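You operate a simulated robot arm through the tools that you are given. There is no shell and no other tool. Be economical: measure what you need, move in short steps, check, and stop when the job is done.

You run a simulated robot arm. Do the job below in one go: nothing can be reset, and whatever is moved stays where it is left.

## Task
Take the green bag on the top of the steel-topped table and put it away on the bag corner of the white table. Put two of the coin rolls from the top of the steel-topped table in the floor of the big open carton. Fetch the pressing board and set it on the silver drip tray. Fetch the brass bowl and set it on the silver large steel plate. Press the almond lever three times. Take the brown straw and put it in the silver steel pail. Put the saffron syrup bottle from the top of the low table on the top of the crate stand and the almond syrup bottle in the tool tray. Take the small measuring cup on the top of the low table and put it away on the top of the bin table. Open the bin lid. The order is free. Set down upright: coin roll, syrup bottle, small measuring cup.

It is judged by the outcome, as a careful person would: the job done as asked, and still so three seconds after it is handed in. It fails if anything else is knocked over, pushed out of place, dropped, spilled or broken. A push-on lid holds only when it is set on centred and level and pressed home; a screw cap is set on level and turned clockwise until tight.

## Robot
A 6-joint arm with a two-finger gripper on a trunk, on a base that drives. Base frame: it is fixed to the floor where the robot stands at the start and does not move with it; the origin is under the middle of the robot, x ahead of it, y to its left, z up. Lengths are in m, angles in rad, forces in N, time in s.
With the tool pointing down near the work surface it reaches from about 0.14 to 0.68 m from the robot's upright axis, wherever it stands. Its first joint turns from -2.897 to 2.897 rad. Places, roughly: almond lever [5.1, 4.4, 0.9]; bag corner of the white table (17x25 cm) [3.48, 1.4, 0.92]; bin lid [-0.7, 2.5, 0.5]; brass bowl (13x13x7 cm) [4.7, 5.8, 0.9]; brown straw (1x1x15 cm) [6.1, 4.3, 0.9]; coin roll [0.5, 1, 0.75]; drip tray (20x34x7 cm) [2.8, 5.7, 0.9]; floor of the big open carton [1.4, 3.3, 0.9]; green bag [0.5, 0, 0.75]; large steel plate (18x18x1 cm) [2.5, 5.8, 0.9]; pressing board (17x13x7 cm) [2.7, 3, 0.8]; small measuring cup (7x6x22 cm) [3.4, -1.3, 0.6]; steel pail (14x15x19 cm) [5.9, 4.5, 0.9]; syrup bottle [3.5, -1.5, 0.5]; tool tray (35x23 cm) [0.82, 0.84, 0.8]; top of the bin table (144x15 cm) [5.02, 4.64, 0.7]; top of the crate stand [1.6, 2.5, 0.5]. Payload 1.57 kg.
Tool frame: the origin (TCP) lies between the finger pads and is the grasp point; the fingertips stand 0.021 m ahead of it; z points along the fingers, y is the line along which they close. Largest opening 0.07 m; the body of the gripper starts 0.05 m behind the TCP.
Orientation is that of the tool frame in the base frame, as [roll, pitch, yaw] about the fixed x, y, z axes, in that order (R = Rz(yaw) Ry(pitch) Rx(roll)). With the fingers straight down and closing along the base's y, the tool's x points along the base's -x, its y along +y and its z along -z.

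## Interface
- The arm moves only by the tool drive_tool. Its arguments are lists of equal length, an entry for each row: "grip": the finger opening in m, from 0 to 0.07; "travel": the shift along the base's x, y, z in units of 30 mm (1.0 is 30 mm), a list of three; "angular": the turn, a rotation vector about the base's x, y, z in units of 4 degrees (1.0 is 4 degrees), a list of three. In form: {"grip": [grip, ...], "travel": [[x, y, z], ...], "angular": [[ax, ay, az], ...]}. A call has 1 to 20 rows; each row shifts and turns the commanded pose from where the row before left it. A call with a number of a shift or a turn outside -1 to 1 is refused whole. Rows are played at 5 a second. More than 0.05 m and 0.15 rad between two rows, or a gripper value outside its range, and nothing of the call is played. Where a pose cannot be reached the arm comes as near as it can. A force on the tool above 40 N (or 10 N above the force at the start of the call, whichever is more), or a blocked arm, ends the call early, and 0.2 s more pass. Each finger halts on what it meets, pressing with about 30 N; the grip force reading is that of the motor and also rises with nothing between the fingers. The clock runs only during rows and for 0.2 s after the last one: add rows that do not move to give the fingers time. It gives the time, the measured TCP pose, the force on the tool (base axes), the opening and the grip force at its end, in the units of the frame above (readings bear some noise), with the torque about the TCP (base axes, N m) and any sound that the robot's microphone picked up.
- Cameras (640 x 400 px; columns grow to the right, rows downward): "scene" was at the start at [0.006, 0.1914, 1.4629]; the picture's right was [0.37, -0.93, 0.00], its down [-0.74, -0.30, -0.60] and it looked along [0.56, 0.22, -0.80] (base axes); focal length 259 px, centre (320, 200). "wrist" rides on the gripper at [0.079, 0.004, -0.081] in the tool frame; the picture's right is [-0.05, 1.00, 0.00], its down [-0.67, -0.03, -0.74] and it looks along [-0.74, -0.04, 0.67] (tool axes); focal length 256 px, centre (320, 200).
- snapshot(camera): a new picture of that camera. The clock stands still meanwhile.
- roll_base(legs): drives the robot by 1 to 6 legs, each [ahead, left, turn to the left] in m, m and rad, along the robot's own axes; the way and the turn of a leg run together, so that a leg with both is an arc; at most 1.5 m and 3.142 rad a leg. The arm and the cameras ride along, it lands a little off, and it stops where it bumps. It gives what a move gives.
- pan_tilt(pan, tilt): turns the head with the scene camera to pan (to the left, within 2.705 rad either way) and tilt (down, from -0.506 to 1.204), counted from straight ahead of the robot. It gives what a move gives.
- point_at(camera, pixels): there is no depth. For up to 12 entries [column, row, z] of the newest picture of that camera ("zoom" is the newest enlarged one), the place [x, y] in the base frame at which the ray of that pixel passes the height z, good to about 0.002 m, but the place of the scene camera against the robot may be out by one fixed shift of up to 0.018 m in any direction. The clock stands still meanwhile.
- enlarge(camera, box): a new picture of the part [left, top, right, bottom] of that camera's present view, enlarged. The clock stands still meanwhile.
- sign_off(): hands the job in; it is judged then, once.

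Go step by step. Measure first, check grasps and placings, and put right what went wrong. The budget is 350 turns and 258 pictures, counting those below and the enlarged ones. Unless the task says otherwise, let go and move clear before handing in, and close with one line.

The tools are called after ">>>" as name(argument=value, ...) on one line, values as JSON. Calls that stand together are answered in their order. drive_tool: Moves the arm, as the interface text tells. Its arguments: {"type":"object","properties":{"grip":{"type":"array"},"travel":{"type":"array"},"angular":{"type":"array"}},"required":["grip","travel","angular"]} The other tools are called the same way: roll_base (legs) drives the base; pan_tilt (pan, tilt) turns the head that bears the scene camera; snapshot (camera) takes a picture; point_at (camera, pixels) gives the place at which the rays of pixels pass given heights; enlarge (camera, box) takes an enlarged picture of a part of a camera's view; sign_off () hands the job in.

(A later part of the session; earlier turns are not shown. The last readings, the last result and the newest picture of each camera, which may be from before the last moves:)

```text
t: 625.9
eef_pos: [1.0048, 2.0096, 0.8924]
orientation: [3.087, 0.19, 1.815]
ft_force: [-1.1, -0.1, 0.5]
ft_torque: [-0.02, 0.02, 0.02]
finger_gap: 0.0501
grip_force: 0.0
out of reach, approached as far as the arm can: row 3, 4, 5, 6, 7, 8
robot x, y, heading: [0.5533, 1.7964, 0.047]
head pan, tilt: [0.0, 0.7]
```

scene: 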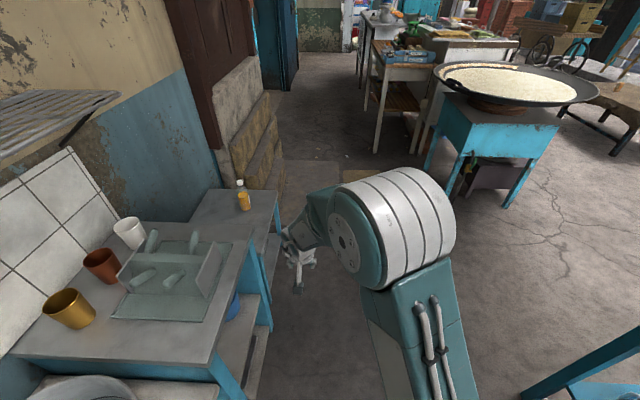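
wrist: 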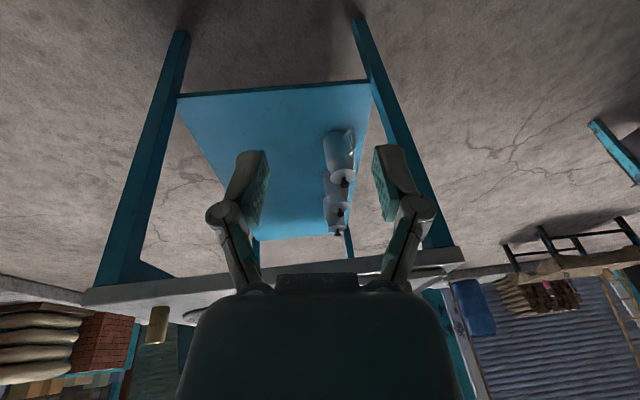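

Return toward the last fully good posture (65° forward tilt, centred, z≈0.78) to unwind.

>>> drive_tool(grip=[0.05, 0.05, 0.05, 0.05, 0.05, 0.05, 0.05, 0.05, 0.05, 0.05, 0.05, 0.05, 0.05, 0.05, 0.05, 0.05, 0.05, 0.05], travel=[[0.03, -0.31, -0.2], [0.03, -0.31, -0.2], [0.03, -0.31, -0.2], [0.03, -0.31, -0.2], [0.03, -0.31, -0.2], [0.03, -0.31, -0.2], [0.03, -0.31, -0.2], [0.03, -0.31, -0.2], [0.03, -0.31, -0.2], [0.03, -0.31, -0.2], [0.03, -0.31, -0.2], [0.03, -0.31, -0.2], [0.03, -0.31, -0.2], [0.03, -0.31, -0.2], [0.03, -0.31, -0.2], [0.03, -0.31, -0.2], [0.03, -0.31, -0.2], [0.03, -0.31, -0.2]], angular=[[0.16, -0.9, -0.155], [0.16, -0.9, -0.155], [0.16, -0.9, -0.155], [0.16, -0.9, -0.155], [0.16, -0.9, -0.155], [0.16, -0.9, -0.155], [0.16, -0.9, -0.155], [0.16, -0.9, -0.155], [0.16, -0.9, -0.155], [0.16, -0.9, -0.155], [0.16, -0.9, -0.155], [0.16, -0.9, -0.155], [0.16, -0.9, -0.155], [0.16, -0.9, -0.155], [0.16, -0.9, -0.155], [0.16, -0.9, -0.155], [0.16, -0.9, -0.155], [0.16, -0.9, -0.155]])

>>> snapshot(camera="scene")

```text
t: 629.7
eef_pos: [1.019, 1.8429, 0.7817]
orientation: [1.966, 0.023, 1.486]
ft_force: [-0.4, 1.3, 0.4]
ft_torque: [-0.03, 0.01, -0.02]
finger_gap: 0.05
grip_force: 0.0
robot x, y, heading: [0.5519, 1.7966, 0.051]
head pan, tilt: [0.0, 0.7]
```

```text
70 pictures are left
```

scene: 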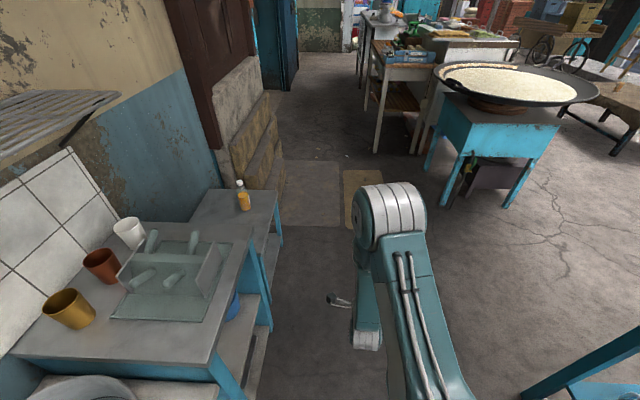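

Good posture regained. Now retrace the bin approach in reverse: to the 30° pre-grasp pose, then back up to vertical.

>>> drive_tool(grip=[0.05, 0.05, 0.05, 0.05, 0.05, 0.05, 0.05, 0.05, 0.05, 0.05], travel=[[0.14, 0, -0.567], [0.14, 0, -0.567], [0.14, 0, -0.567], [0.14, 0, -0.567], [0.14, 0, -0.567], [0.14, 0, -0.567], [0.14, 0, -0.567], [0.14, 0, -0.567], [0.14, 0, -0.567], [0.14, 0, -0.567]], angular=[[0, 0.93, 0.19], [0, 0.93, 0.19], [0, 0.93, 0.19], [0, 0.93, 0.19], [0, 0.93, 0.19], [0, 0.93, 0.19], [0, 0.93, 0.19], [0, 0.93, 0.19], [0, 0.93, 0.19], [0, 0.93, 0.19]])

>>> drive_tool(grip=[0.05, 0.05, 0.05, 0.05, 0.05, 0.05, 0.05, 0.05, 0.05, 0.05], travel=[[-0.107, 0.315, 0.793], [-0.107, 0.315, 0.793], [-0.107, 0.315, 0.793], [-0.107, 0.315, 0.793], [-0.107, 0.315, 0.793], [-0.107, 0.315, 0.793], [-0.107, 0.315, 0.793], [-0.107, 0.315, 0.793], [-0.107, 0.315, 0.793], [-0.107, 0.315, 0.793]], angular=[[0, 0.75, 0], [0, 0.75, 0], [0, 0.75, 0], [0, 0.75, 0], [0, 0.75, 0], [0, 0.75, 0], [0, 0.75, 0], [0, 0.75, 0], [0, 0.75, 0], [0, 0.75, 0]])

```text
t: 631.9
eef_pos: [1.0621, 1.8413, 0.6146]
orientation: [2.617, 0.03, 1.642]
ft_force: [0.2, 0.1, 0.9]
ft_torque: [-0.01, -0.01, 0.0]
finger_gap: 0.0497
grip_force: 0.0
robot x, y, heading: [0.552, 1.7988, 0.046]
head pan, tilt: [0.0, 0.7]
```

```text
t: 634.1
eef_pos: [1.0065, 1.9162, 0.7898]
orientation: [3.048, 0.091, 1.636]
ft_force: [0.5, -0.3, -0.8]
ft_torque: [-0.01, 0.01, -0.01]
finger_gap: 0.05
grip_force: 0.0
out of reach, approached as far as the arm can: row 5, 6, 8, 9, 10
robot x, y, heading: [0.5533, 1.7986, 0.047]
head pan, tilt: [0.0, 0.7]
```

Probably the elbow flipped when fully stretched at the bin. Stretch the arm straight forward again, then raise and retract.

>>> drive_tool(grip=[0.05, 0.05, 0.05, 0.05, 0.05, 0.05, 0.05, 0.05, 0.05, 0.05, 0.05, 0.05], travel=[[1, -0.3, 0], [1, -0.3, 0], [1, -0.3, 0], [1, -0.3, 0], [1, -0.3, 0], [1, -0.3, 0], [1, 0, 0], [1, 0, 0], [1, 0, 0], [1, 0, 0], [1, 0, 0], [1, 0, 0]], angular=[[0, 0, 0], [0, 0, 0], [0, 0, 0], [0, 0, 0], [0, 0, 0], [0, 0, 0], [0, 0, 0], [0, 0, 0], [0, 0, 0], [0, 0, 0], [0, 0, 0], [0, 0, 0]])

>>> drive_tool(grip=[0.05, 0.05, 0.05, 0.05, 0.05, 0.05, 0.05, 0.05, 0.05, 0.05, 0.05, 0.05], travel=[[0, 0, 1], [0, 0, 1], [0, 0, 1], [0, 0, 1], [0, 0, 1], [0, 0, 1], [0, 0, 1], [0, 0, 1], [-1, 0, 0.5], [-1, 0, 0.5], [-1, 0, 0], [-1, 0, 0]], angular=[[0, 0, 0], [0, 0, 0], [0, 0, 0], [0, 0, 0], [0, 0, 0], [0, 0, 0], [0, 0, 0], [0, 0, 0], [0, 0, 0], [0, 0, 0], [0, 0, 0], [0, 0, 0]])

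>>> snapshot(camera="scene")

```text
t: 636.7
eef_pos: [1.2507, 1.8646, 0.7259]
orientation: [3.002, 0.19, 1.625]
ft_force: [0.2, -0.4, 1.3]
ft_torque: [0.03, -0.02, -0.01]
finger_gap: 0.05
grip_force: 0.0
out of reach, approached as far as the arm can: row 1, 2, 3, 4, 5, 6, 7, 8, 9, 10, 11, 12
robot x, y, heading: [0.5528, 1.7978, 0.051]
head pan, tilt: [0.0, 0.7]
```

```text
t: 639.3
eef_pos: [1.0857, 1.8774, 0.9649]
orientation: [2.999, 0.196, 1.627]
ft_force: [0.8, 0.0, 0.2]
ft_torque: [0.0, 0.02, -0.01]
finger_gap: 0.05
grip_force: 0.0
out of reach, approached as far as the arm can: row 3, 4, 5, 6, 7, 8, 9, 10, 11
robot x, y, heading: [0.5532, 1.7958, 0.05]
head pan, tilt: [0.0, 0.7]
```

```text
69 pictures are left
```

scene: 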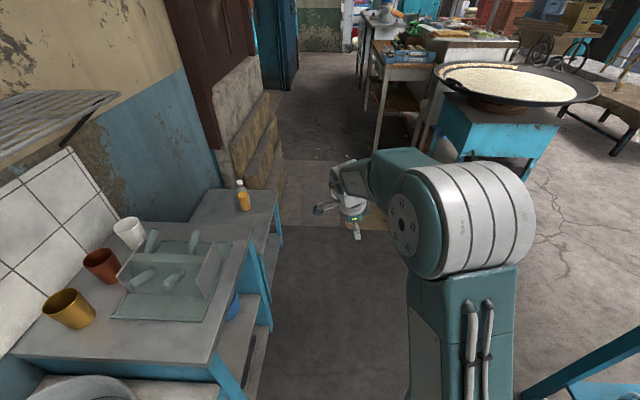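

Closer to normal. Try leveling and retracting higher.

>>> drive_tool(grip=[0.05, 0.05, 0.05, 0.05, 0.05, 0.05, 0.05, 0.05], travel=[[0, 0, 0], [0, 0, 0], [0, 0, 0], [0, 0, 0], [-0.5, 0, 0.5], [-0.5, 0, 0.7], [-0.7, 0, 0.9], [-0.7, 0, 0.9]], angular=[[0.66, 0.55, 0], [0.66, 0.55, 0], [0.66, 0.55, 0], [0.66, 0.55, 0], [0, 0, 0], [0, 0, 0], [0, 0, 0], [0, 0, 0]])

```text
t: 641.1
eef_pos: [1.0136, 1.8763, 1.0514]
orientation: [2.992, 0.213, 1.622]
ft_force: [0.5, 0.0, -0.3]
ft_torque: [0.04, 0.02, 0.0]
finger_gap: 0.05
grip_force: 0.1
out of reach, approached as far as the arm can: row 1, 2, 3, 4, 8
robot x, y, heading: [0.5531, 1.8008, 0.046]
head pan, tilt: [0.0, 0.7]
```

The ~0.24 rad error equals π−2.897: the forearm roll joint is wound to its limit. I'll unwind by tilting forward, then swinging the tool axis around sideways before pointing down.

>>> drive_tool(grip=[0.05, 0.05, 0.05, 0.05, 0.05, 0.05, 0.05, 0.05, 0.05, 0.05, 0.05, 0.05, 0.05, 0.05, 0.05, 0.05, 0.05, 0.05], travel=[[0, -0.06, -0.42], [0, -0.06, -0.42], [0, -0.06, -0.42], [0, -0.06, -0.42], [0, -0.06, -0.42], [0, -0.06, -0.42], [0, -0.06, -0.42], [0, -0.06, -0.42], [0, -0.06, -0.42], [0, -0.06, -0.42], [0, -0.06, -0.42], [0, -0.06, -0.42], [0, -0.06, -0.42], [0, -0.06, -0.42], [0, -0.06, -0.42], [0, -0.06, -0.42], [0, -0.06, -0.42], [0, -0.06, -0.42]], angular=[[0.15, -0.78, 0], [0.15, -0.78, 0], [0.15, -0.78, 0], [0.15, -0.78, 0], [0.15, -0.78, 0], [0.15, -0.78, 0], [0.15, -0.78, 0], [0.15, -0.78, 0], [0.15, -0.78, 0], [0.15, -0.78, 0], [0.15, -0.78, 0], [0.15, -0.78, 0], [0.15, -0.78, 0], [0.15, -0.78, 0], [0.15, -0.78, 0], [0.15, -0.78, 0], [0.15, -0.78, 0], [0.15, -0.78, 0]])

>>> drive_tool(grip=[0.05, 0.05, 0.05, 0.05, 0.05, 0.05, 0.05, 0.05, 0.05, 0.05], travel=[[0, 0, 0], [0, 0, 0], [0, 0, 0], [0, 0, 0], [0, 0, 0], [0, 0, 0], [0, 0, 0], [0, 0, 0], [0, 0, 0], [0, 0, 0]], angular=[[0, 0, 1], [0, 0, 1], [0, 0, 1], [0, 0, 1], [0, 0, 1], [0, 0, 1], [0, 0, 1], [0, 0, 1], [0, 0, 1], [0, 0, 1]])

```text
t: 644.9
eef_pos: [1.0121, 1.8435, 0.8321]
orientation: [2.014, -0.007, 1.526]
ft_force: [-0.2, 0.4, -0.4]
ft_torque: [-0.01, 0.0, 0.01]
finger_gap: 0.0501
grip_force: 0.1
out of reach, approached as far as the arm can: row 9
robot x, y, heading: [0.5534, 1.799, 0.048]
head pan, tilt: [0.0, 0.7]
```

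```text
t: 647.1
eef_pos: [1.0124, 1.8417, 0.8325]
orientation: [2.015, -0.007, 2.223]
ft_force: [0.1, -0.3, 0.6]
ft_torque: [0.01, 0.04, 0.04]
finger_gap: 0.0501
grip_force: 0.0
robot x, y, heading: [0.5533, 1.7988, 0.044]
head pan, tilt: [0.0, 0.7]
```

No limit on the left swing. Continue to 90° left, then lower to vertical.

>>> drive_tool(grip=[0.05, 0.05, 0.05, 0.05, 0.05, 0.05, 0.05, 0.05, 0.05, 0.05, 0.05, 0.05, 0.05], travel=[[0, 0, 0], [0, 0, 0], [0, 0, 0], [0, 0, 0], [0, 0, 0], [0, 0, 0], [0, 0, 0], [0, 0, 0], [0, 0, 0], [0, 0, 0], [0, 0, 0], [0, 0, 0], [0, 0, 0]], angular=[[0, 0, 1], [0, 0, 1], [0, 0, 1], [0, 0, 1], [0, 0, 1], [0, 0, 1], [0, 0, 1], [0, 0, 1], [0, 0, 1], [0, 0, 1], [0, 0, 1], [0, 0, 1], [0, 0, 1]])

>>> drive_tool(grip=[0.05, 0.05, 0.05, 0.05, 0.05, 0.05, 0.05, 0.05, 0.05, 0.05, 0.05, 0.05, 0.05, 0.05, 0.05, 0.05, 0.05], travel=[[0, 0, 0.4], [0, 0, 0.4], [0, 0, 0.4], [0, 0, 0.4], [0, 0, 0.4], [0, 0, 0.4], [0, 0, 0.4], [0, 0, 0.4], [0, 0, 0.4], [0, 0, 0.4], [0, 0, 0.4], [0, 0, 0.4], [0, 0, 0.4], [0, 0, 0.4], [0, 0, 0.4], [0, 0, 0.4], [0, 0, 0]], angular=[[-1, 0, 0], [-1, 0, 0], [-1, 0, 0], [-1, 0, 0], [-1, 0, 0], [-1, 0, 0], [-1, 0, 0], [-1, 0, 0], [-1, 0, 0], [-1, 0, 0], [-1, 0, 0], [-1, 0, 0], [-1, 0, 0], [-1, 0, 0], [-1, 0, 0], [-1, 0, 0], [-0.2, 0, 0]])

```text
t: 649.9
eef_pos: [1.012, 1.843, 0.8334]
orientation: [2.015, -0.009, 3.13]
ft_force: [0.2, 0.3, -1.0]
ft_torque: [-0.02, 0.0, 0.04]
finger_gap: 0.0505
grip_force: 0.1
robot x, y, heading: [0.5516, 1.7942, 0.047]
head pan, tilt: [0.0, 0.7]
```

```text
t: 653.5
eef_pos: [1.0116, 1.8424, 0.9859]
orientation: [2.913, 0.005, 3.127]
ft_force: [1.2, 0.1, 0.0]
ft_torque: [-0.01, 0.01, -0.01]
finger_gap: 0.0499
grip_force: 0.0
out of reach, approached as far as the arm can: row 14, 15, 16
robot x, y, heading: [0.5525, 1.7986, 0.049]
head pan, tilt: [0.0, 0.7]
```

Much better (forward-looking, 13° residual tilt). Move to the usual tuck position and level.

>>> drive_tool(grip=[0.05, 0.05, 0.05, 0.05, 0.05, 0.05, 0.05, 0.05, 0.05, 0.05], travel=[[-0.6, -0.1, 0.4], [-0.6, -0.1, 0.4], [-0.6, -0.1, 0.4], [-0.6, -0.1, 0.4], [-0.6, -0.1, 0.4], [-0.5, 0, 0.4], [0, 0, 0], [0, 0, 0], [0, 0, 0], [0, 0, 0]], angular=[[0, 0, 0], [0, 0, 0], [0, 0, 0], [0, 0, 0], [0, 0, 0], [0, 0, 0], [-0.8, 0, 0], [-0.8, 0, 0], [-0.8, 0, 0], [-0.8, 0, 0]])

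```text
t: 655.7
eef_pos: [0.9054, 1.8315, 1.0335]
orientation: [2.902, 0.012, 3.128]
ft_force: [-0.9, -0.5, -0.2]
ft_torque: [-0.03, -0.01, -0.03]
finger_gap: 0.0501
grip_force: 0.0
out of reach, approached as far as the arm can: row 1, 2, 3, 4, 5, 6, 7, 8, 9, 10
robot x, y, heading: [0.5535, 1.799, 0.048]
head pan, tilt: [0.0, 0.7]
```

Residual tilt shows the wrist must cross its bend-zero singularity exactly in the arm plane. Go back to forward tilt, align the tool azimuth with the arm plane, then pitch straight down.

>>> drive_tool(grip=[0.05, 0.05, 0.05, 0.05, 0.05, 0.05, 0.05, 0.05, 0.05, 0.05, 0.05, 0.05, 0.05], travel=[[0.27, 0, -0.5], [0.27, 0, -0.5], [0.27, 0, -0.5], [0.27, 0, -0.5], [0.27, 0, -0.5], [0.27, 0, -0.5], [0.27, 0, -0.5], [0.27, 0, -0.5], [0.27, 0, -0.5], [0.27, 0, -0.5], [0.27, 0, -0.5], [0.27, 0, -0.5], [0.27, 0, -0.5]], angular=[[0.985, 0, 0], [0.985, 0, 0], [0.985, 0, 0], [0.985, 0, 0], [0.985, 0, 0], [0.985, 0, 0], [0.985, 0, 0], [0.985, 0, 0], [0.985, 0, 0], [0.985, 0, 0], [0.985, 0, 0], [0.985, 0, 0], [0.985, 0, 0]])

>>> drive_tool(grip=[0.05, 0.05, 0.05, 0.05, 0.05, 0.05, 0.05, 0.05, 0.05, 0.05, 0.05, 0.05, 0.05, 0.05, 0.05, 0.05, 0.05, 0.05, 0.05, 0.05], travel=[[0, 0, 0], [0, 0, 0], [0, 0, 0], [0, 0, 0], [0, 0, 0], [0, 0, 0], [0, 0, 0], [0, 0, 0], [0, 0, 0], [0, 0, 0], [0, 0, 0], [0, 0, 0], [0, 0, 0], [0, 0, 0], [0, 0, 0], [0, 0, 0], [0, 0, 0], [0, 0, 0], [0, 0, 0], [0, 0, 0]], angular=[[0, 0, -1], [0, 0, -1], [0, 0, -1], [0, 0, -1], [0, 0, -1], [0, 0, -1], [0, 0, -1], [0, 0, -1], [0, 0, -1], [0, 0, -1], [0, 0, -1], [0, 0, -1], [0, 0, -1], [0, 0, -1], [0, 0, -1], [0, 0, -1], [0, 0, -1], [0, 0, -1], [0, 0, -1], [0, 0, -1]])

```text
t: 658.5
eef_pos: [1.0087, 1.8311, 0.8392]
orientation: [2.005, -0.006, 3.125]
ft_force: [-0.2, -0.1, -0.5]
ft_torque: [0.0, 0.02, -0.01]
finger_gap: 0.0502
grip_force: 0.0
robot x, y, heading: [0.5528, 1.7977, 0.049]
head pan, tilt: [0.0, 0.7]
```

```text
t: 662.7
eef_pos: [1.0115, 1.8312, 0.8392]
orientation: [2.01, -0.003, 1.727]
ft_force: [0.5, 0.5, -0.1]
ft_torque: [0.01, 0.01, -0.01]
finger_gap: 0.0499
grip_force: 0.0
robot x, y, heading: [0.5541, 1.7989, 0.047]
head pan, tilt: [0.0, 0.7]
```

Trim azimuth to the arm plane (−1.2 units), then pitch down in-plane.

>>> drive_tool(grip=[0.05, 0.05, 0.05, 0.05, 0.05, 0.05, 0.05, 0.05, 0.05, 0.05, 0.05, 0.05, 0.05, 0.05, 0.05, 0.05, 0.05, 0.05, 0.05, 0.05], travel=[[0, 0, 0], [0, 0, 0], [0, 0, 0], [0, 0, 0], [0, 0, 0], [0, 0, 0], [0, 0, 0], [0, 0, 0], [0, 0, 0], [0, 0, 0], [0, 0, 0], [0, 0, 0], [0, 0, 0], [0, 0, 0], [0, 0, 0], [0, 0, 0], [0, 0, 0], [0, 0, 0], [0, 0, 0], [0, 0, 0]], angular=[[0, 0, -0.6], [0, 0, -0.61], [0, 0, 0], [-0.071, 0.99, 0], [-0.071, 0.99, 0], [-0.071, 0.99, 0], [-0.071, 0.99, 0], [-0.071, 0.99, 0], [-0.071, 0.99, 0], [-0.071, 0.99, 0], [-0.071, 0.99, 0], [-0.071, 0.99, 0], [-0.071, 0.99, 0], [-0.071, 0.99, 0], [-0.071, 0.99, 0], [-0.071, 0.99, 0], [-0.071, 0.99, 0], [-0.071, 0.99, 0], [-0.02, 0.3, 0], [0, 0, 0]])

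```text
t: 666.9
eef_pos: [1.011, 1.8325, 0.8394]
orientation: [3.068, -0.002, 1.639]
ft_force: [0.1, -0.1, -1.3]
ft_torque: [0.01, 0.02, 0.03]
finger_gap: 0.0499
grip_force: 0.0
robot x, y, heading: [0.554, 1.7985, 0.052]
head pan, tilt: [0.0, 0.7]
```

That worked with no limit. Finish leveling and raise/retract to the tuck.

>>> drive_tool(grip=[0.05, 0.05, 0.05, 0.05, 0.05, 0.05, 0.05, 0.05, 0.05, 0.05, 0.05, 0.05], travel=[[0, 0, 0.5], [0, 0, 0.9], [0, 0, 0.9], [0, 0, 0.9], [0, 0, 0.9], [0, 0, 0.9], [0, 0, 0.9], [-0.9, 0, 0.9], [-0.9, 0, 0.9], [-0.9, 0, 0.9], [-0.9, 0, 0], [-0.9, 0, 0]], angular=[[-0.04, 0.5, 0], [-0.04, 0.5, 0], [0, 0, 0], [0, 0, 0], [0, 0, 0], [0, 0, 0], [0, 0, 0], [0, 0, 0], [0, 0, 0], [0, 0, 0], [0, 0, 0], [0, 0, 0]])

>>> drive_tool(grip=[0.05, 0.05, 0.05, 0.05, 0.05, 0.05, 0.05, 0.05, 0.05, 0.05, 0.05, 0.05, 0.05, 0.05, 0.05, 0.05, 0.05, 0.05, 0.05, 0.05], travel=[[0, 0, 0], [0, 0, 0], [0, 0, 0], [0, 0, 0], [0, 0, 0], [0, 0, 0], [0, 0, 0], [0, 0, 0], [0, 0, 0], [0, 0, 0], [0, 0, 0], [0, 0, 0], [0, 0, 0], [0, 0, 0], [0, 0, 0], [0, 0, 0], [0, 0, 0], [0, 0, 0], [0, 0, 0], [0, 0, 0]], angular=[[0, 0, 1], [0, 0, 1], [0, 0, 1], [0, 0, 1], [0, 0, 1], [0, 0, 1], [0, 0, 1], [0, 0, 1], [0, 0, 1], [0, 0, 1], [0, 0, 1], [0, 0, 1], [0, 0, 1], [0, 0, 1], [0, 0, 1], [0, 0, 1], [0, 0, 1], [0, 0, 1], [0, 0, 1], [0, 0, 1]])

```text
t: 669.5
eef_pos: [0.8733, 1.8321, 1.0954]
orientation: [3.138, -0.002, 1.639]
ft_force: [-0.8, 0.6, 0.3]
ft_torque: [-0.01, 0.04, -0.04]
finger_gap: 0.0501
grip_force: 0.1
robot x, y, heading: [0.5499, 1.8007, 0.045]
head pan, tilt: [0.0, 0.7]
```

```text
t: 673.7
eef_pos: [0.8762, 1.8312, 1.0986]
orientation: [3.137, -0.004, 3.037]
ft_force: [-1.0, -0.3, -0.2]
ft_torque: [0.01, -0.01, 0.04]
finger_gap: 0.0503
grip_force: 0.1
robot x, y, heading: [0.5519, 1.801, 0.048]
head pan, tilt: [0.0, 0.7]
```

Arm recovered. Face the steel table from its left end for the coin rolls.

>>> roll_base(legs=[[0, 0, -1.61], [0.22, 0, 0]])

>>> snapshot(camera="wrist")

>>> enlarge(camera="scene", box=[200, 80, 480, 260])

```text
t: 679.4
eef_pos: [0.565, 1.2458, 1.0989]
orientation: [3.138, -0.004, 1.406]
ft_force: [0.0, 0.3, -0.1]
ft_torque: [0.0, 0.0, -0.01]
finger_gap: 0.0499
grip_force: 0.0
robot x, y, heading: [0.5468, 1.5712, -1.58]
head pan, tilt: [0.0, 0.7]
```

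```text
68 pictures are left
```

wrist: 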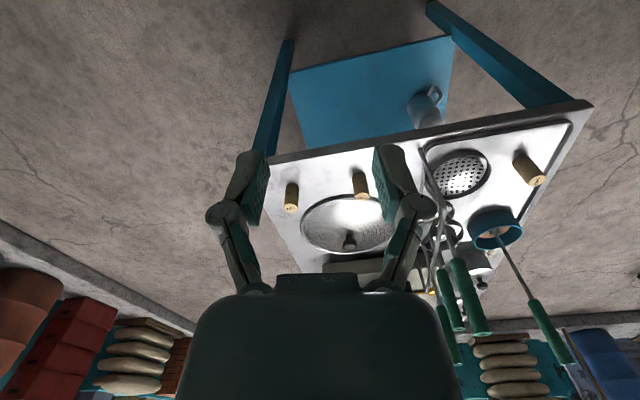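

```text
2.22 times, centred on (340, 170) of scene
```

zoom: 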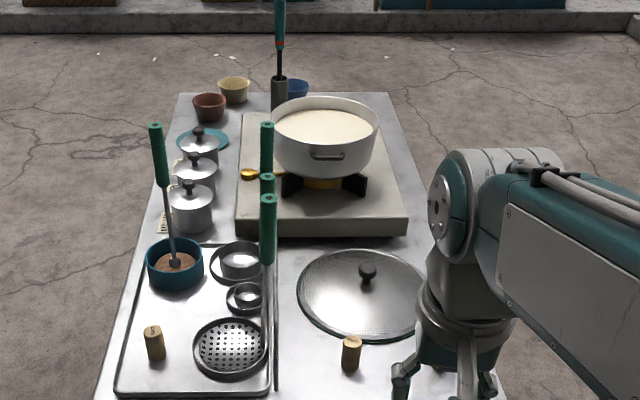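

Coins on the table top at (291,195) and (360,184) in the wrist view. Measure.

>>> point_at(camera="wrist", pixels=[[292, 186, 0.79], [290, 206, 0.84], [358, 174, 0.79], [362, 194, 0.84], [524, 158, 0.79], [537, 180, 0.84], [572, 122, 0.8], [423, 150, 0.8]])

```text
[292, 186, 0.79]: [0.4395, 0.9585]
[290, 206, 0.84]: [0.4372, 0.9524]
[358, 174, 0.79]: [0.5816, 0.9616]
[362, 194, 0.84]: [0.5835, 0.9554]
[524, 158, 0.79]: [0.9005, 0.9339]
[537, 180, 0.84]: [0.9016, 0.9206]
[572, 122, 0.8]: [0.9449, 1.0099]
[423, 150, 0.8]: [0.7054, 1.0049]
```

Coins at (0.438,0.955) and (0.583,0.958). Go over the second.

>>> drive_tool(grip=[0.05, 0.05, 0.05, 0.05, 0.05, 0.05, 0.05, 0.05, 0.05, 0.05, 0.05], travel=[[0.06, -0.96, 0], [0.06, -0.96, 0], [0.06, -0.96, 0], [0.06, -0.96, -0.2], [0.06, -0.96, -0.8], [0.06, -0.96, -0.9], [0.06, -0.96, -0.9], [0.06, -0.96, -0.9], [0.06, -0.96, -0.9], [0.06, -0.96, -0.9], [0, 0, 0]], angular=[[0, 0, 0.5], [0, 0, 0.5], [0, 0, 0.5], [0, 0, 0.5], [0, 0, 0.4], [0, 0, 0], [0, 0, 0], [0, 0, 0], [0, 0, 0], [0, 0, 0], [0, 0, 0]])

>>> snapshot(camera="wrist")

```text
t: 681.8
eef_pos: [0.5814, 0.9569, 0.9347]
orientation: [3.138, -0.004, 1.575]
ft_force: [0.3, -0.1, 0.2]
ft_torque: [-0.01, -0.02, 0.01]
finger_gap: 0.0498
grip_force: 0.1
robot x, y, heading: [0.5482, 1.5699, -1.584]
head pan, tilt: [0.0, 0.7]
```

```text
66 pictures are left
```

wrist: 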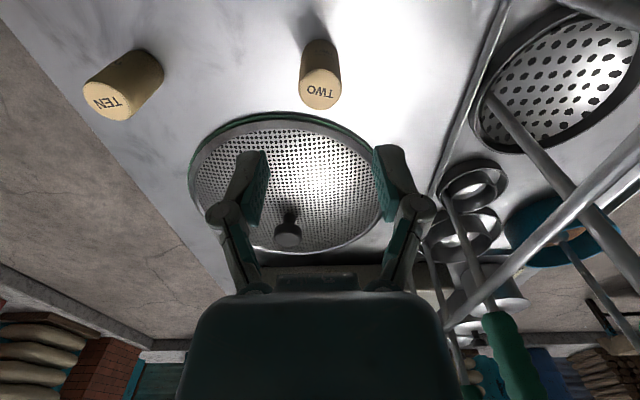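

Coin roll "TWO" is right under the fingers. Descend, grip, lift.

>>> drive_tool(grip=[0.05, 0.05, 0.05, 0.05, 0.05, 0.0, 0.0, 0.0], travel=[[0, 0, -0.9], [0, 0, -0.9], [0, 0, -0.9], [0, 0, -0.8], [0, 0, 0], [0, 0, 0], [0, 0, 0], [0, 0, 0]], angular=[[0, 0, 0], [0, 0, 0], [0, 0, 0], [0, 0, 0], [0, 0, 0], [0, 0, 0], [0, 0, 0], [0, 0, 0]])

>>> drive_tool(grip=[0, 0, 0, 0, 0, 0, 0, 0], travel=[[0, 0, 0.5], [0, 0, 0.9], [0, 0, 0.9], [0, 0, 0.9], [0, 0, 0.9], [0, 0.8, 0.9], [0, 0.9, 0.9], [0, 0.9, 0.9]], angular=[[0, 0, 0], [0, 0, 0], [0, 0, 0], [0, 0, 0], [0, 0, 0], [0, 0, 0], [0, 0, 0], [0, 0, 0]])

>>> snapshot(camera="wrist")

```text
t: 683.5
eef_pos: [0.5791, 0.9556, 0.8286]
orientation: [3.138, -0.003, 1.571]
ft_force: [-0.2, -0.3, 9.1]
ft_torque: [-0.01, 0.01, 0.01]
finger_gap: 0.0284
grip_force: 30.1
robot x, y, heading: [0.5477, 1.5733, -1.582]
head pan, tilt: [0.0, 0.7]
```

```text
t: 685.4
eef_pos: [0.5812, 1.0374, 1.0302]
orientation: [3.137, -0.006, 1.574]
ft_force: [-0.4, -0.2, -1.0]
ft_torque: [0.03, -0.02, -0.01]
finger_gap: 0.0279
grip_force: 30.4
robot x, y, heading: [0.5512, 1.572, -1.581]
head pan, tilt: [0.0, 0.7]
```

```text
65 pictures are left
```

wrist: 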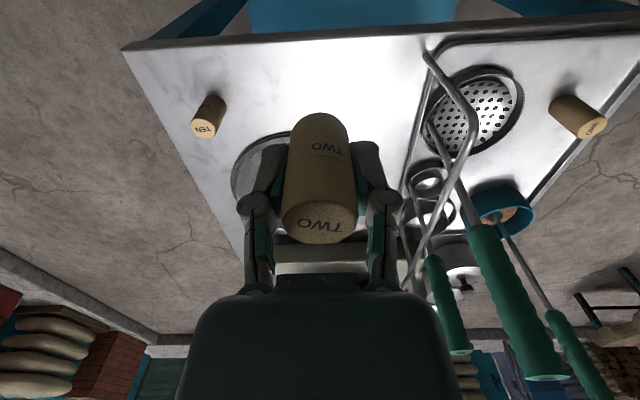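

Coin held. Tuck and drive into the inner room toward the carton.

>>> drive_tool(grip=[0, 0, 0, 0, 0, 0, 0], travel=[[0, 1, 0.3], [0, 1, 0.3], [0, 1, 0.3], [0, 1, 0.3], [0, 1, 0.3], [-0.1, 1, 0.3], [-0.2, 1, 0.3]], angular=[[0, 0, 0], [0, 0, 0], [0, 0, 0], [0, 0, 0], [0, 0, 0], [0, 0, 0], [0, 0, 0]])

>>> roll_base(legs=[[-0.27, 0, 0], [0, 0, 1.58], [1.3, 0, 0], [1.3, 0, 0], [1.2, 0.1, 0]])

```text
t: 687.0
eef_pos: [0.5723, 1.2452, 1.0945]
orientation: [3.137, -0.003, 1.576]
ft_force: [-0.1, -0.3, -1.7]
ft_torque: [-0.02, 0.0, -0.01]
finger_gap: 0.028
grip_force: 30.3
robot x, y, heading: [0.5466, 1.5673, -1.581]
head pan, tilt: [0.0, 0.7]
```

```text
t: 710.7
eef_pos: [4.6848, 2.0338, 1.0955]
orientation: [3.139, -0.004, -3.113]
ft_force: [0.5, 0.1, -0.5]
ft_torque: [0.0, -0.01, -0.03]
finger_gap: 0.0282
grip_force: 30.1
robot x, y, heading: [4.3622, 2.0063, 0.018]
head pan, tilt: [0.0, 0.7]
```

>>> roll_base(legs=[[0, 0, 1.55], [1.4, 0, 0], [0.7, 0, 0], [0, 1.45, 0], [0, 0.6, 0]])

>>> pan_tilt(pan=1.6, tilt=0.5)

>>> snapshot(camera="scene")

```text
t: 734.8
eef_pos: [2.2876, 4.4023, 1.0944]
orientation: [3.135, -0.002, -1.515]
ft_force: [0.0, 0.0, -1.0]
ft_torque: [0.01, 0.01, 0.0]
finger_gap: 0.0284
grip_force: 29.7
robot x, y, heading: [2.3262, 4.0761, 1.619]
head pan, tilt: [0.0, 0.7]
```

```text
t: 736.5
eef_pos: [2.2838, 4.4015, 1.0945]
orientation: [3.14, -0.004, -1.511]
ft_force: [0.6, -0.2, -0.8]
ft_torque: [0.0, 0.03, -0.01]
finger_gap: 0.0282
grip_force: 30.1
robot x, y, heading: [2.3218, 4.0768, 1.614]
head pan, tilt: [1.6, 0.499]
```

```text
64 pictures are left
```

scene: 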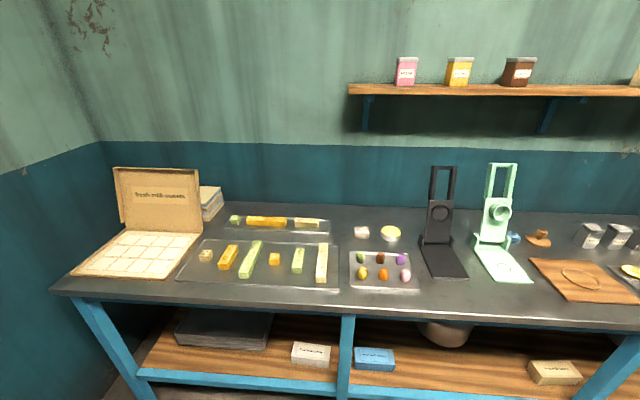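

The carton with grid cells is at (140,250). Zoom.

>>> enlarge(camera="scene", box=[60, 155, 240, 295])

>>> point_at(camera="scene", pixels=[[73, 273, 0.88], [170, 278, 0.88], [200, 234, 0.9], [118, 232, 0.9], [138, 255, 0.87], [52, 292, 0.86], [330, 305, 0.86]])

```text
2.86 times, centred on (150, 225) of scene
```

zoom: 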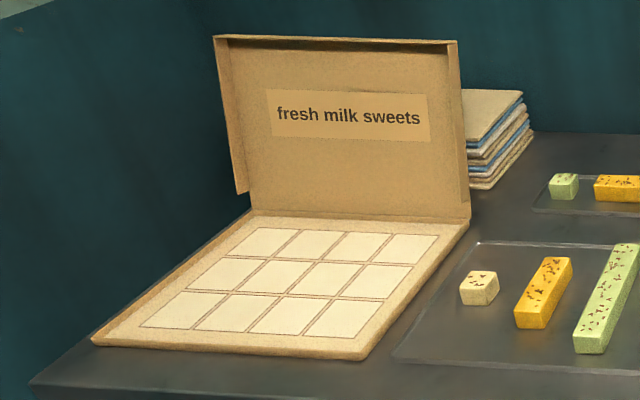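

```text
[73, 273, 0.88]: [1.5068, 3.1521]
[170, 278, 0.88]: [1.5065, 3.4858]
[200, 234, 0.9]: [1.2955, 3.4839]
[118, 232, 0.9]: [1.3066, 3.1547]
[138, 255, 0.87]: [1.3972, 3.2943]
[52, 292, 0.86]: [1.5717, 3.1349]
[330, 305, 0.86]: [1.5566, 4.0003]
```

Carton floor spans x 1.30–1.51, y 3.15–3.49. Drive up to it facing −x.

>>> roll_base(legs=[[0, 0, 1.53], [0.3, 0.5, 0]])

>>> drive_tool(grip=[0, 0, 0, 0, 0, 0, 0, 0, 0], travel=[[-0.9, -0.7, 0], [-0.9, -0.7, 0], [-0.9, -0.7, 0], [-0.9, -0.7, 0], [-0.9, -0.7, 0], [-0.9, -0.7, 0], [-0.9, -0.7, 0], [-0.9, -0.7, 0], [0, 0, 0]], angular=[[0, 0, 0], [0, 0, 0], [0, 0, 0], [0, 0, 0], [0, 0, 0], [0, 0, 0], [0, 0, 0], [0, 0, 0], [0, 0, 0]])

>>> snapshot(camera="wrist")

```text
t: 743.5
eef_pos: [1.6814, 3.5673, 1.094]
orientation: [3.136, -0.003, -0.02]
ft_force: [0.9, 0.4, -1.1]
ft_torque: [-0.02, -0.01, 0.0]
finger_gap: 0.0279
grip_force: 30.3
robot x, y, heading: [2.0105, 3.5795, 3.103]
head pan, tilt: [1.6, 0.499]
```

```text
t: 745.5
eef_pos: [1.4637, 3.3963, 1.0948]
orientation: [3.138, -0.003, -0.024]
ft_force: [0.2, -0.5, -0.6]
ft_torque: [-0.04, 0.02, 0.0]
finger_gap: 0.0282
grip_force: 30.0
robot x, y, heading: [2.0064, 3.5793, 3.112]
head pan, tilt: [1.6, 0.499]
```

```text
62 pictures are left
```

wrist: 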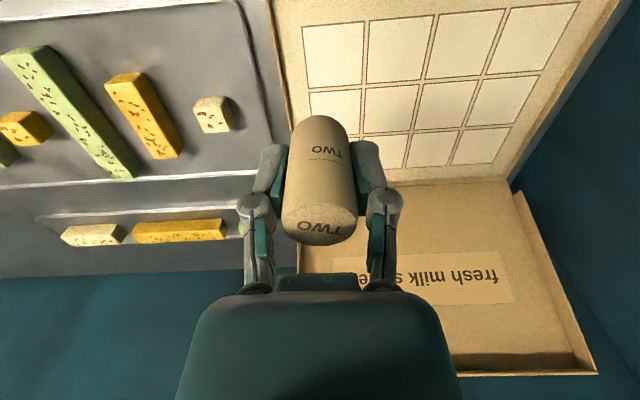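

Directly below is a front-row cell. Centre a bit and lower.

>>> drive_tool(grip=[0, 0, 0, 0, 0, 0, 0, 0, 0, 0, 0, 0, 0], travel=[[-0.4, -0.4, -0.8], [0, 0, -0.9], [0, 0, -0.9], [0, 0, -0.9], [0, 0, -0.9], [0, 0, -0.6], [0, 0, -0.15], [0, 0, -0.15], [0, 0, -0.15], [0, 0, -0.15], [0, 0, -0.15], [0, 0, -0.15], [0, 0, 0]], angular=[[0, 0, 0], [0, 0, 0], [0, 0, 0], [0, 0, 0], [0, 0, 0], [0, 0, 0], [0, 0, 0], [0, 0, 0], [0, 0, 0], [0, 0, 0], [0, 0, 0], [0, 0, 0], [0, 0, 0]])

```text
t: 748.3
eef_pos: [1.4543, 3.3845, 0.915]
orientation: [3.137, -0.003, -0.02]
ft_force: [-0.2, -0.3, -1.0]
ft_torque: [-0.02, -0.01, -0.03]
finger_gap: 0.0281
grip_force: 30.0
robot x, y, heading: [2.009, 3.5777, 3.107]
head pan, tilt: [1.6, 0.499]
```

>>> drive_tool(grip=[0, 0, 0, 0, 0, 0, 0, 0], travel=[[0, 0, -0.1], [0, 0, -0.1], [0, 0, -0.1], [0, 0, -0.1], [0, 0, -0.1], [0, 0, -0.1], [0, 0, -0.1], [0, 0, 0]], angular=[[0, 0, 0], [0, 0, 0], [0, 0, 0], [0, 0, 0], [0, 0, 0], [0, 0, 0], [0, 0, 0], [0, 0, 0]])

>>> snapshot(camera="wrist")

```text
t: 750.1
eef_pos: [1.4521, 3.3831, 0.8953]
orientation: [3.138, -0.004, -0.02]
ft_force: [0.3, -0.1, -0.8]
ft_torque: [-0.01, 0.0, 0.0]
finger_gap: 0.0283
grip_force: 30.1
robot x, y, heading: [2.0063, 3.5792, 3.11]
head pan, tilt: [1.6, 0.499]
```

```text
61 pictures are left
```

wrist: 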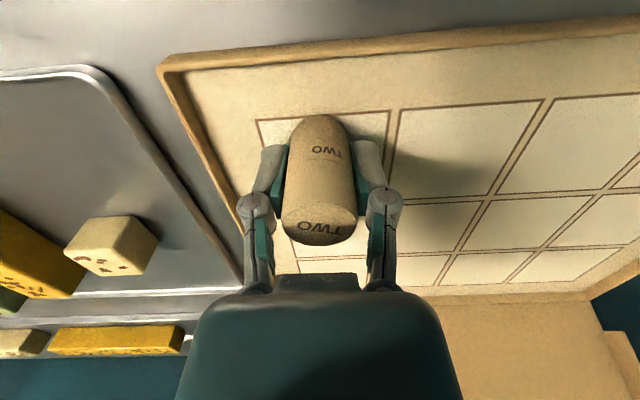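

>>> drive_tool(grip=[0, 0, 0, 0, 0, 0, 0, 0], travel=[[0, 0, -0.1], [0, 0, -0.1], [0, 0, -0.1], [0, 0, -0.1], [0, 0, -0.1], [0, 0, -0.1], [0, 0, -0.1], [0, 0, 0]], angular=[[0, 0, 0], [0, 0, 0], [0, 0, 0], [0, 0, 0], [0, 0, 0], [0, 0, 0], [0, 0, 0], [0, 0, 0]])

```text
t: 751.5
eef_pos: [1.4522, 3.3843, 0.8839]
orientation: [3.138, 0.002, -0.022]
ft_force: [6.7, 4.1, 14.0]
ft_torque: [0.33, -0.17, -0.11]
finger_gap: 0.0282
grip_force: 30.2
robot x, y, heading: [2.0071, 3.5791, 3.109]
head pan, tilt: [1.6, 0.499]
stopped in row 6: the force on the tool passed its limit at 44 N (the readings are from after the stop); the commanded pose is now the measured one
```

Contact with the carton floor. Release and rise.

>>> drive_tool(grip=[0, 0.02, 0.045, 0.045, 0.045, 0.045, 0.045, 0.045, 0.045, 0.045, 0.045], travel=[[0, 0, 0.05], [0, 0, 0], [0, 0, 0], [0, 0, 0], [0, 0, 0.5], [0, 0, 0.9], [0, 0, 0.9], [0, 0, 0.9], [0, 0, 1], [0.5, 0, 1], [0.9, 0, 1]], angular=[[0, 0, 0], [0, 0, 0], [0, 0, 0], [0, 0, 0], [0, 0, 0], [0, 0, 0], [0, 0, 0], [0, 0, 0], [0, 0, 0], [0, 0, 0], [0, 0, 0]])

>>> snapshot(camera="wrist")

```text
t: 753.9
eef_pos: [1.4955, 3.3824, 1.069]
orientation: [3.14, -0.001, -0.019]
ft_force: [-0.5, 0.0, -0.3]
ft_torque: [-0.01, 0.01, 0.02]
finger_gap: 0.0451
grip_force: 0.0
robot x, y, heading: [2.009, 3.5782, 3.108]
head pan, tilt: [1.6, 0.499]
```

```text
60 pictures are left
```

wrist: 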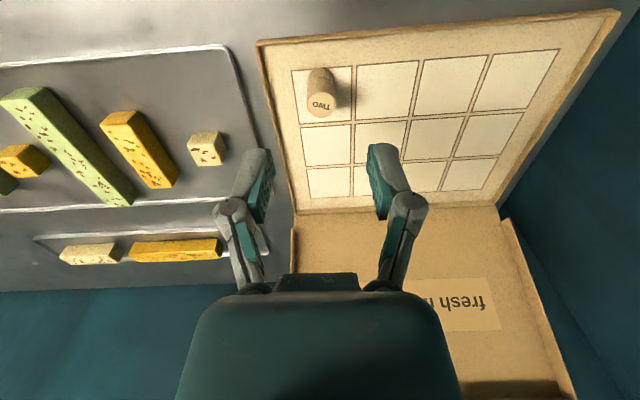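

Coin roll one stands in the carton. Go back for the second.

>>> drive_tool(grip=[0.05, 0.05, 0.05, 0.05, 0.05, 0.05, 0.05], travel=[[0.9, 0.8, 0.2], [0.9, 0.9, 0.2], [0.9, 0.9, 0.2], [0.9, 0.9, 0], [0.9, 0.9, 0], [0.9, 0.9, 0], [0.9, 0.9, 0]], angular=[[0, 0, 0], [0, 0, 0], [0, 0, 0], [0, 0, 0], [0, 0, 0], [0, 0, 0], [0, 0, 0]])

>>> roll_base(legs=[[0, -0.5, 0], [0, 0, -1.54], [0, -1.2, 0], [0, -1.15, 0], [0, 0, -1.57], [0, 0, -1.57]])

```text
t: 755.5
eef_pos: [1.6838, 3.5704, 1.0862]
orientation: [3.137, -0.001, -0.02]
ft_force: [0.5, -0.3, 0.9]
ft_torque: [-0.01, -0.02, -0.01]
finger_gap: 0.0502
grip_force: 0.0
robot x, y, heading: [2.0056, 3.5794, 3.105]
head pan, tilt: [1.6, 0.499]
```

```text
t: 781.1
eef_pos: [4.3821, 3.6635, 1.0861]
orientation: [3.14, 0.003, 1.525]
ft_force: [-0.5, -0.8, 0.0]
ft_torque: [0.02, 0.01, 0.0]
finger_gap: 0.0499
grip_force: 0.0
robot x, y, heading: [4.38, 3.9894, -1.627]
head pan, tilt: [1.6, 0.499]
```

>>> roll_base(legs=[[0, 0, 0.05], [1.0, 0, 0], [1.05, 0, 0], [0, 0, -1.57], [1.3, 0, 0], [1.3, 0, 0]])

```text
t: 808.0
eef_pos: [1.4301, 1.9578, 1.0871]
orientation: [3.138, 0.002, -0.02]
ft_force: [0.1, -0.4, -0.4]
ft_torque: [0.01, -0.03, 0.0]
finger_gap: 0.0501
grip_force: 0.0
robot x, y, heading: [1.7566, 1.97, 3.106]
head pan, tilt: [1.6, 0.499]
```

>>> roll_base(legs=[[1.28, 0.18, 0.03], [0, 0, 1.57], [0.27, 0, 0]])

>>> snapshot(camera="wrist")

```text
t: 820.0
eef_pos: [0.4377, 1.2179, 1.0874]
orientation: [3.139, 0.003, 1.558]
ft_force: [-0.6, 0.7, 0.4]
ft_torque: [0.01, -0.03, -0.01]
finger_gap: 0.05
grip_force: 0.1
robot x, y, heading: [0.4276, 1.544, -1.596]
head pan, tilt: [1.6, 0.499]
```

```text
59 pictures are left
```

wrist: 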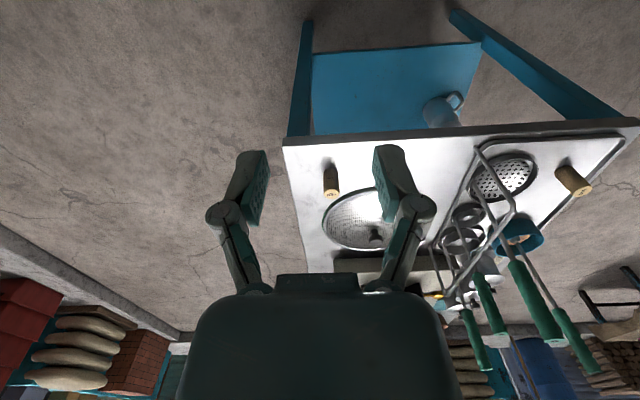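

>>> point_at(camera="wrist", pixels=[[329, 172, 0.79], [332, 193, 0.84]])

>>> drive_tool(grip=[0.05, 0.05, 0.05, 0.05, 0.05, 0.05, 0.05, 0.05, 0.05, 0.05], travel=[[0, -0.96, 0], [0, -0.96, 0], [0, -0.96, 0], [0, -0.96, -0.2], [0, -0.96, -0.8], [0, -0.96, -0.9], [0, -0.96, -0.9], [0, -0.96, -0.9], [0, -0.96, -0.9], [0, 0, -0.4]], angular=[[0, 0, 0], [0, 0, 0], [0, 0, 0], [0, 0, 0], [0, 0, 0], [0, 0, 0], [0, 0, 0], [0, 0, 0], [0, 0, 0], [0, 0, 0]])

>>> snapshot(camera="wrist")

```text
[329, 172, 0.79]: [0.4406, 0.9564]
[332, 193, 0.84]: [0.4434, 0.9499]
```

```text
t: 822.2
eef_pos: [0.4387, 0.9567, 0.9352]
orientation: [3.138, 0.002, 1.56]
ft_force: [0.1, -0.5, 1.0]
ft_torque: [0.0, 0.02, 0.0]
finger_gap: 0.0499
grip_force: 0.1
robot x, y, heading: [0.4262, 1.5418, -1.593]
head pan, tilt: [1.6, 0.499]
```

```text
58 pictures are left
```

wrist: 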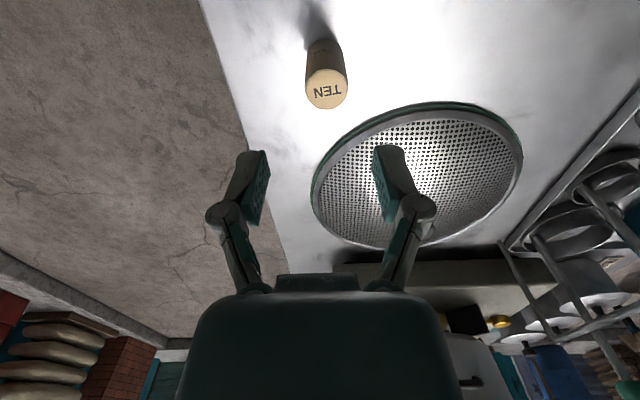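

Top of "TEN" at (326,88), well aligned (4 mm right). Descend, grip, lift, tuck.

>>> drive_tool(grip=[0.05, 0.05, 0.05, 0.05, 0.05, 0.0, 0.0, 0.0], travel=[[0.12, 0, -0.9], [0, 0, -0.9], [0, 0, -0.9], [0, 0, -0.8], [0, 0, 0], [0, 0, 0], [0, 0, 0], [0, 0, 0]], angular=[[0, 0, 0], [0, 0, 0], [0, 0, 0], [0, 0, 0], [0, 0, 0], [0, 0, 0], [0, 0, 0], [0, 0, 0]])

>>> drive_tool(grip=[0, 0, 0, 0, 0, 0, 0, 0, 0, 0, 0, 0, 0, 0], travel=[[0, 0, 0.5], [0, 0, 0.9], [0, 0, 0.9], [0, 0, 0.9], [0, 0, 0.9], [0, 0.8, 0.9], [0, 0.9, 0.9], [0, 0.9, 0.9], [0, 1, 0.7], [0, 1, 0.5], [0, 1, 0.3], [0, 1, 0], [0, 1, 0], [0, 1, 0]], angular=[[0, 0, 0], [0, 0, 0], [0, 0, 0], [0, 0, 0], [0, 0, 0], [0, 0, 0], [0, 0, 0], [0, 0, 0], [0, 0, 0], [0, 0, 0], [0, 0, 0], [0, 0, 0], [0, 0, 0], [0, 0, 0]])

>>> snapshot(camera="wrist")

```text
t: 824.0
eef_pos: [0.4408, 0.9575, 0.8304]
orientation: [3.137, 0.003, 1.56]
ft_force: [1.6, -1.1, 7.0]
ft_torque: [0.04, 0.06, 0.01]
finger_gap: 0.0281
grip_force: 29.9
robot x, y, heading: [0.4265, 1.5414, -1.6]
head pan, tilt: [1.6, 0.499]
```

```text
t: 827.0
eef_pos: [0.4406, 1.2146, 1.0833]
orientation: [3.138, 0.003, 1.56]
ft_force: [0.0, -0.5, -1.5]
ft_torque: [0.0, 0.02, -0.01]
finger_gap: 0.0282
grip_force: 30.1
robot x, y, heading: [0.4242, 1.5445, -1.595]
head pan, tilt: [1.6, 0.499]
```

```text
57 pictures are left
```

wrist: 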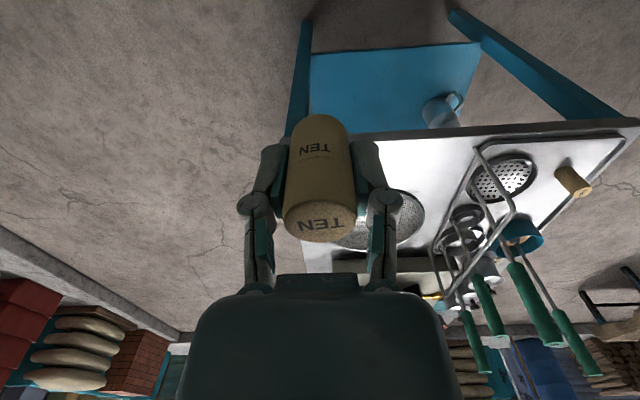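

Coin "TEN" held. Drive back to the carton.

>>> roll_base(legs=[[-0.33, 0, 0], [0, 0, 1.6], [1.3, 0, 0], [1.3, 0, 0], [1.33, 0.07, 0]])

```text
t: 851.3
eef_pos: [4.5927, 2.12, 1.0836]
orientation: [3.138, 0.002, -3.132]
ft_force: [-0.8, -0.2, -0.7]
ft_torque: [0.0, -0.01, -0.01]
finger_gap: 0.0281
grip_force: 29.6
robot x, y, heading: [4.2686, 2.0987, -0.006]
head pan, tilt: [1.6, 0.499]
```

>>> roll_base(legs=[[0.1, 0, 0], [0, 0, 1.575], [1.3, 0, 0], [0.68, 0, 0], [0, 1.2, 0], [0, 1.12, 0]])

```text
t: 876.5
eef_pos: [2.0823, 4.4228, 1.0832]
orientation: [3.136, 0.002, -1.575]
ft_force: [-0.1, -0.5, -1.2]
ft_torque: [-0.03, 0.02, 0.01]
finger_gap: 0.0284
grip_force: 29.3
robot x, y, heading: [2.1006, 4.0975, 1.557]
head pan, tilt: [1.6, 0.499]
```

>>> roll_base(legs=[[0, 0, 1.57], [0.09, 0.52, 0]])

>>> drive_tool(grip=[0, 0, 0, 0, 0, 0, 0, 0, 0, 0], travel=[[-0.8, -0.9, 0], [-0.8, -0.9, 0], [-0.8, -0.9, 0], [-0.8, -0.9, 0], [-0.8, -0.9, 0], [-0.8, -0.9, 0], [-0.8, -0.9, 0], [-0.8, -0.9, 0], [-0.8, -0.9, 0], [0, 0, 0]], angular=[[0, 0, 0], [0, 0, 0], [0, 0, 0], [0, 0, 0], [0, 0, 0], [0, 0, 0], [0, 0, 0], [0, 0, 0], [0, 0, 0], [0, 0, 0]])

>>> snapshot(camera="wrist")

```text
t: 883.4
eef_pos: [1.6576, 3.5525, 1.0834]
orientation: [3.137, 0.003, -0.025]
ft_force: [0.0, 0.1, -1.1]
ft_torque: [0.01, -0.01, -0.02]
finger_gap: 0.0281
grip_force: 30.2
robot x, y, heading: [1.985, 3.5612, 3.102]
head pan, tilt: [1.6, 0.499]
```

```text
t: 885.6
eef_pos: [1.4391, 3.3076, 1.081]
orientation: [3.139, -0.001, -0.025]
ft_force: [0.1, -0.6, -0.7]
ft_torque: [0.0, -0.03, 0.0]
finger_gap: 0.0281
grip_force: 30.1
robot x, y, heading: [1.9855, 3.563, 3.108]
head pan, tilt: [1.6, 0.499]
```

```text
56 pictures are left
```

wrist: 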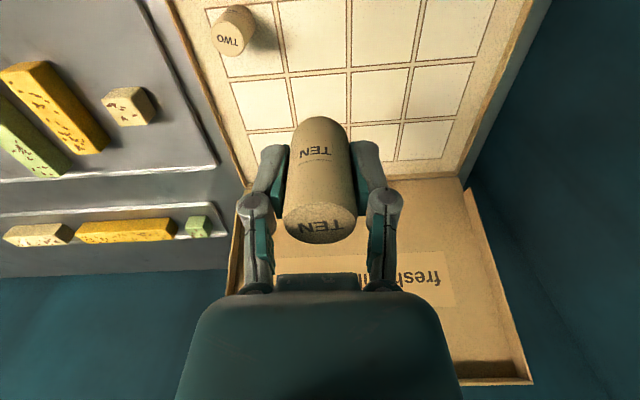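

Straight below is the neighbouring cell; lower to contact.

>>> drive_tool(grip=[0, 0, 0, 0, 0, 0, 0, 0, 0, 0, 0, 0, 0], travel=[[0, -0.1, -0.9], [0, 0, -0.9], [0, 0, -0.9], [0, 0, -0.9], [0, 0, -0.9], [0, 0, -0.9], [0, 0, -0.6], [0, 0, -0.1], [0, 0, -0.1], [0, 0, -0.1], [0, 0, -0.1], [0, 0, -0.1], [0, 0, 0]], angular=[[0, 0, 0], [0, 0, 0], [0, 0, 0], [0, 0, 0], [0, 0, 0], [0, 0, 0], [0, 0, 0], [0, 0, 0], [0, 0, 0], [0, 0, 0], [0, 0, 0], [0, 0, 0], [0, 0, 0]])

```text
t: 888.4
eef_pos: [1.4394, 3.3024, 0.889]
orientation: [3.137, 0.006, -0.026]
ft_force: [-2.0, -6.4, 21.9]
ft_torque: [-0.14, 0.06, 0.0]
finger_gap: 0.0283
grip_force: 29.7
robot x, y, heading: [1.9812, 3.5596, 3.1]
head pan, tilt: [1.6, 0.499]
```

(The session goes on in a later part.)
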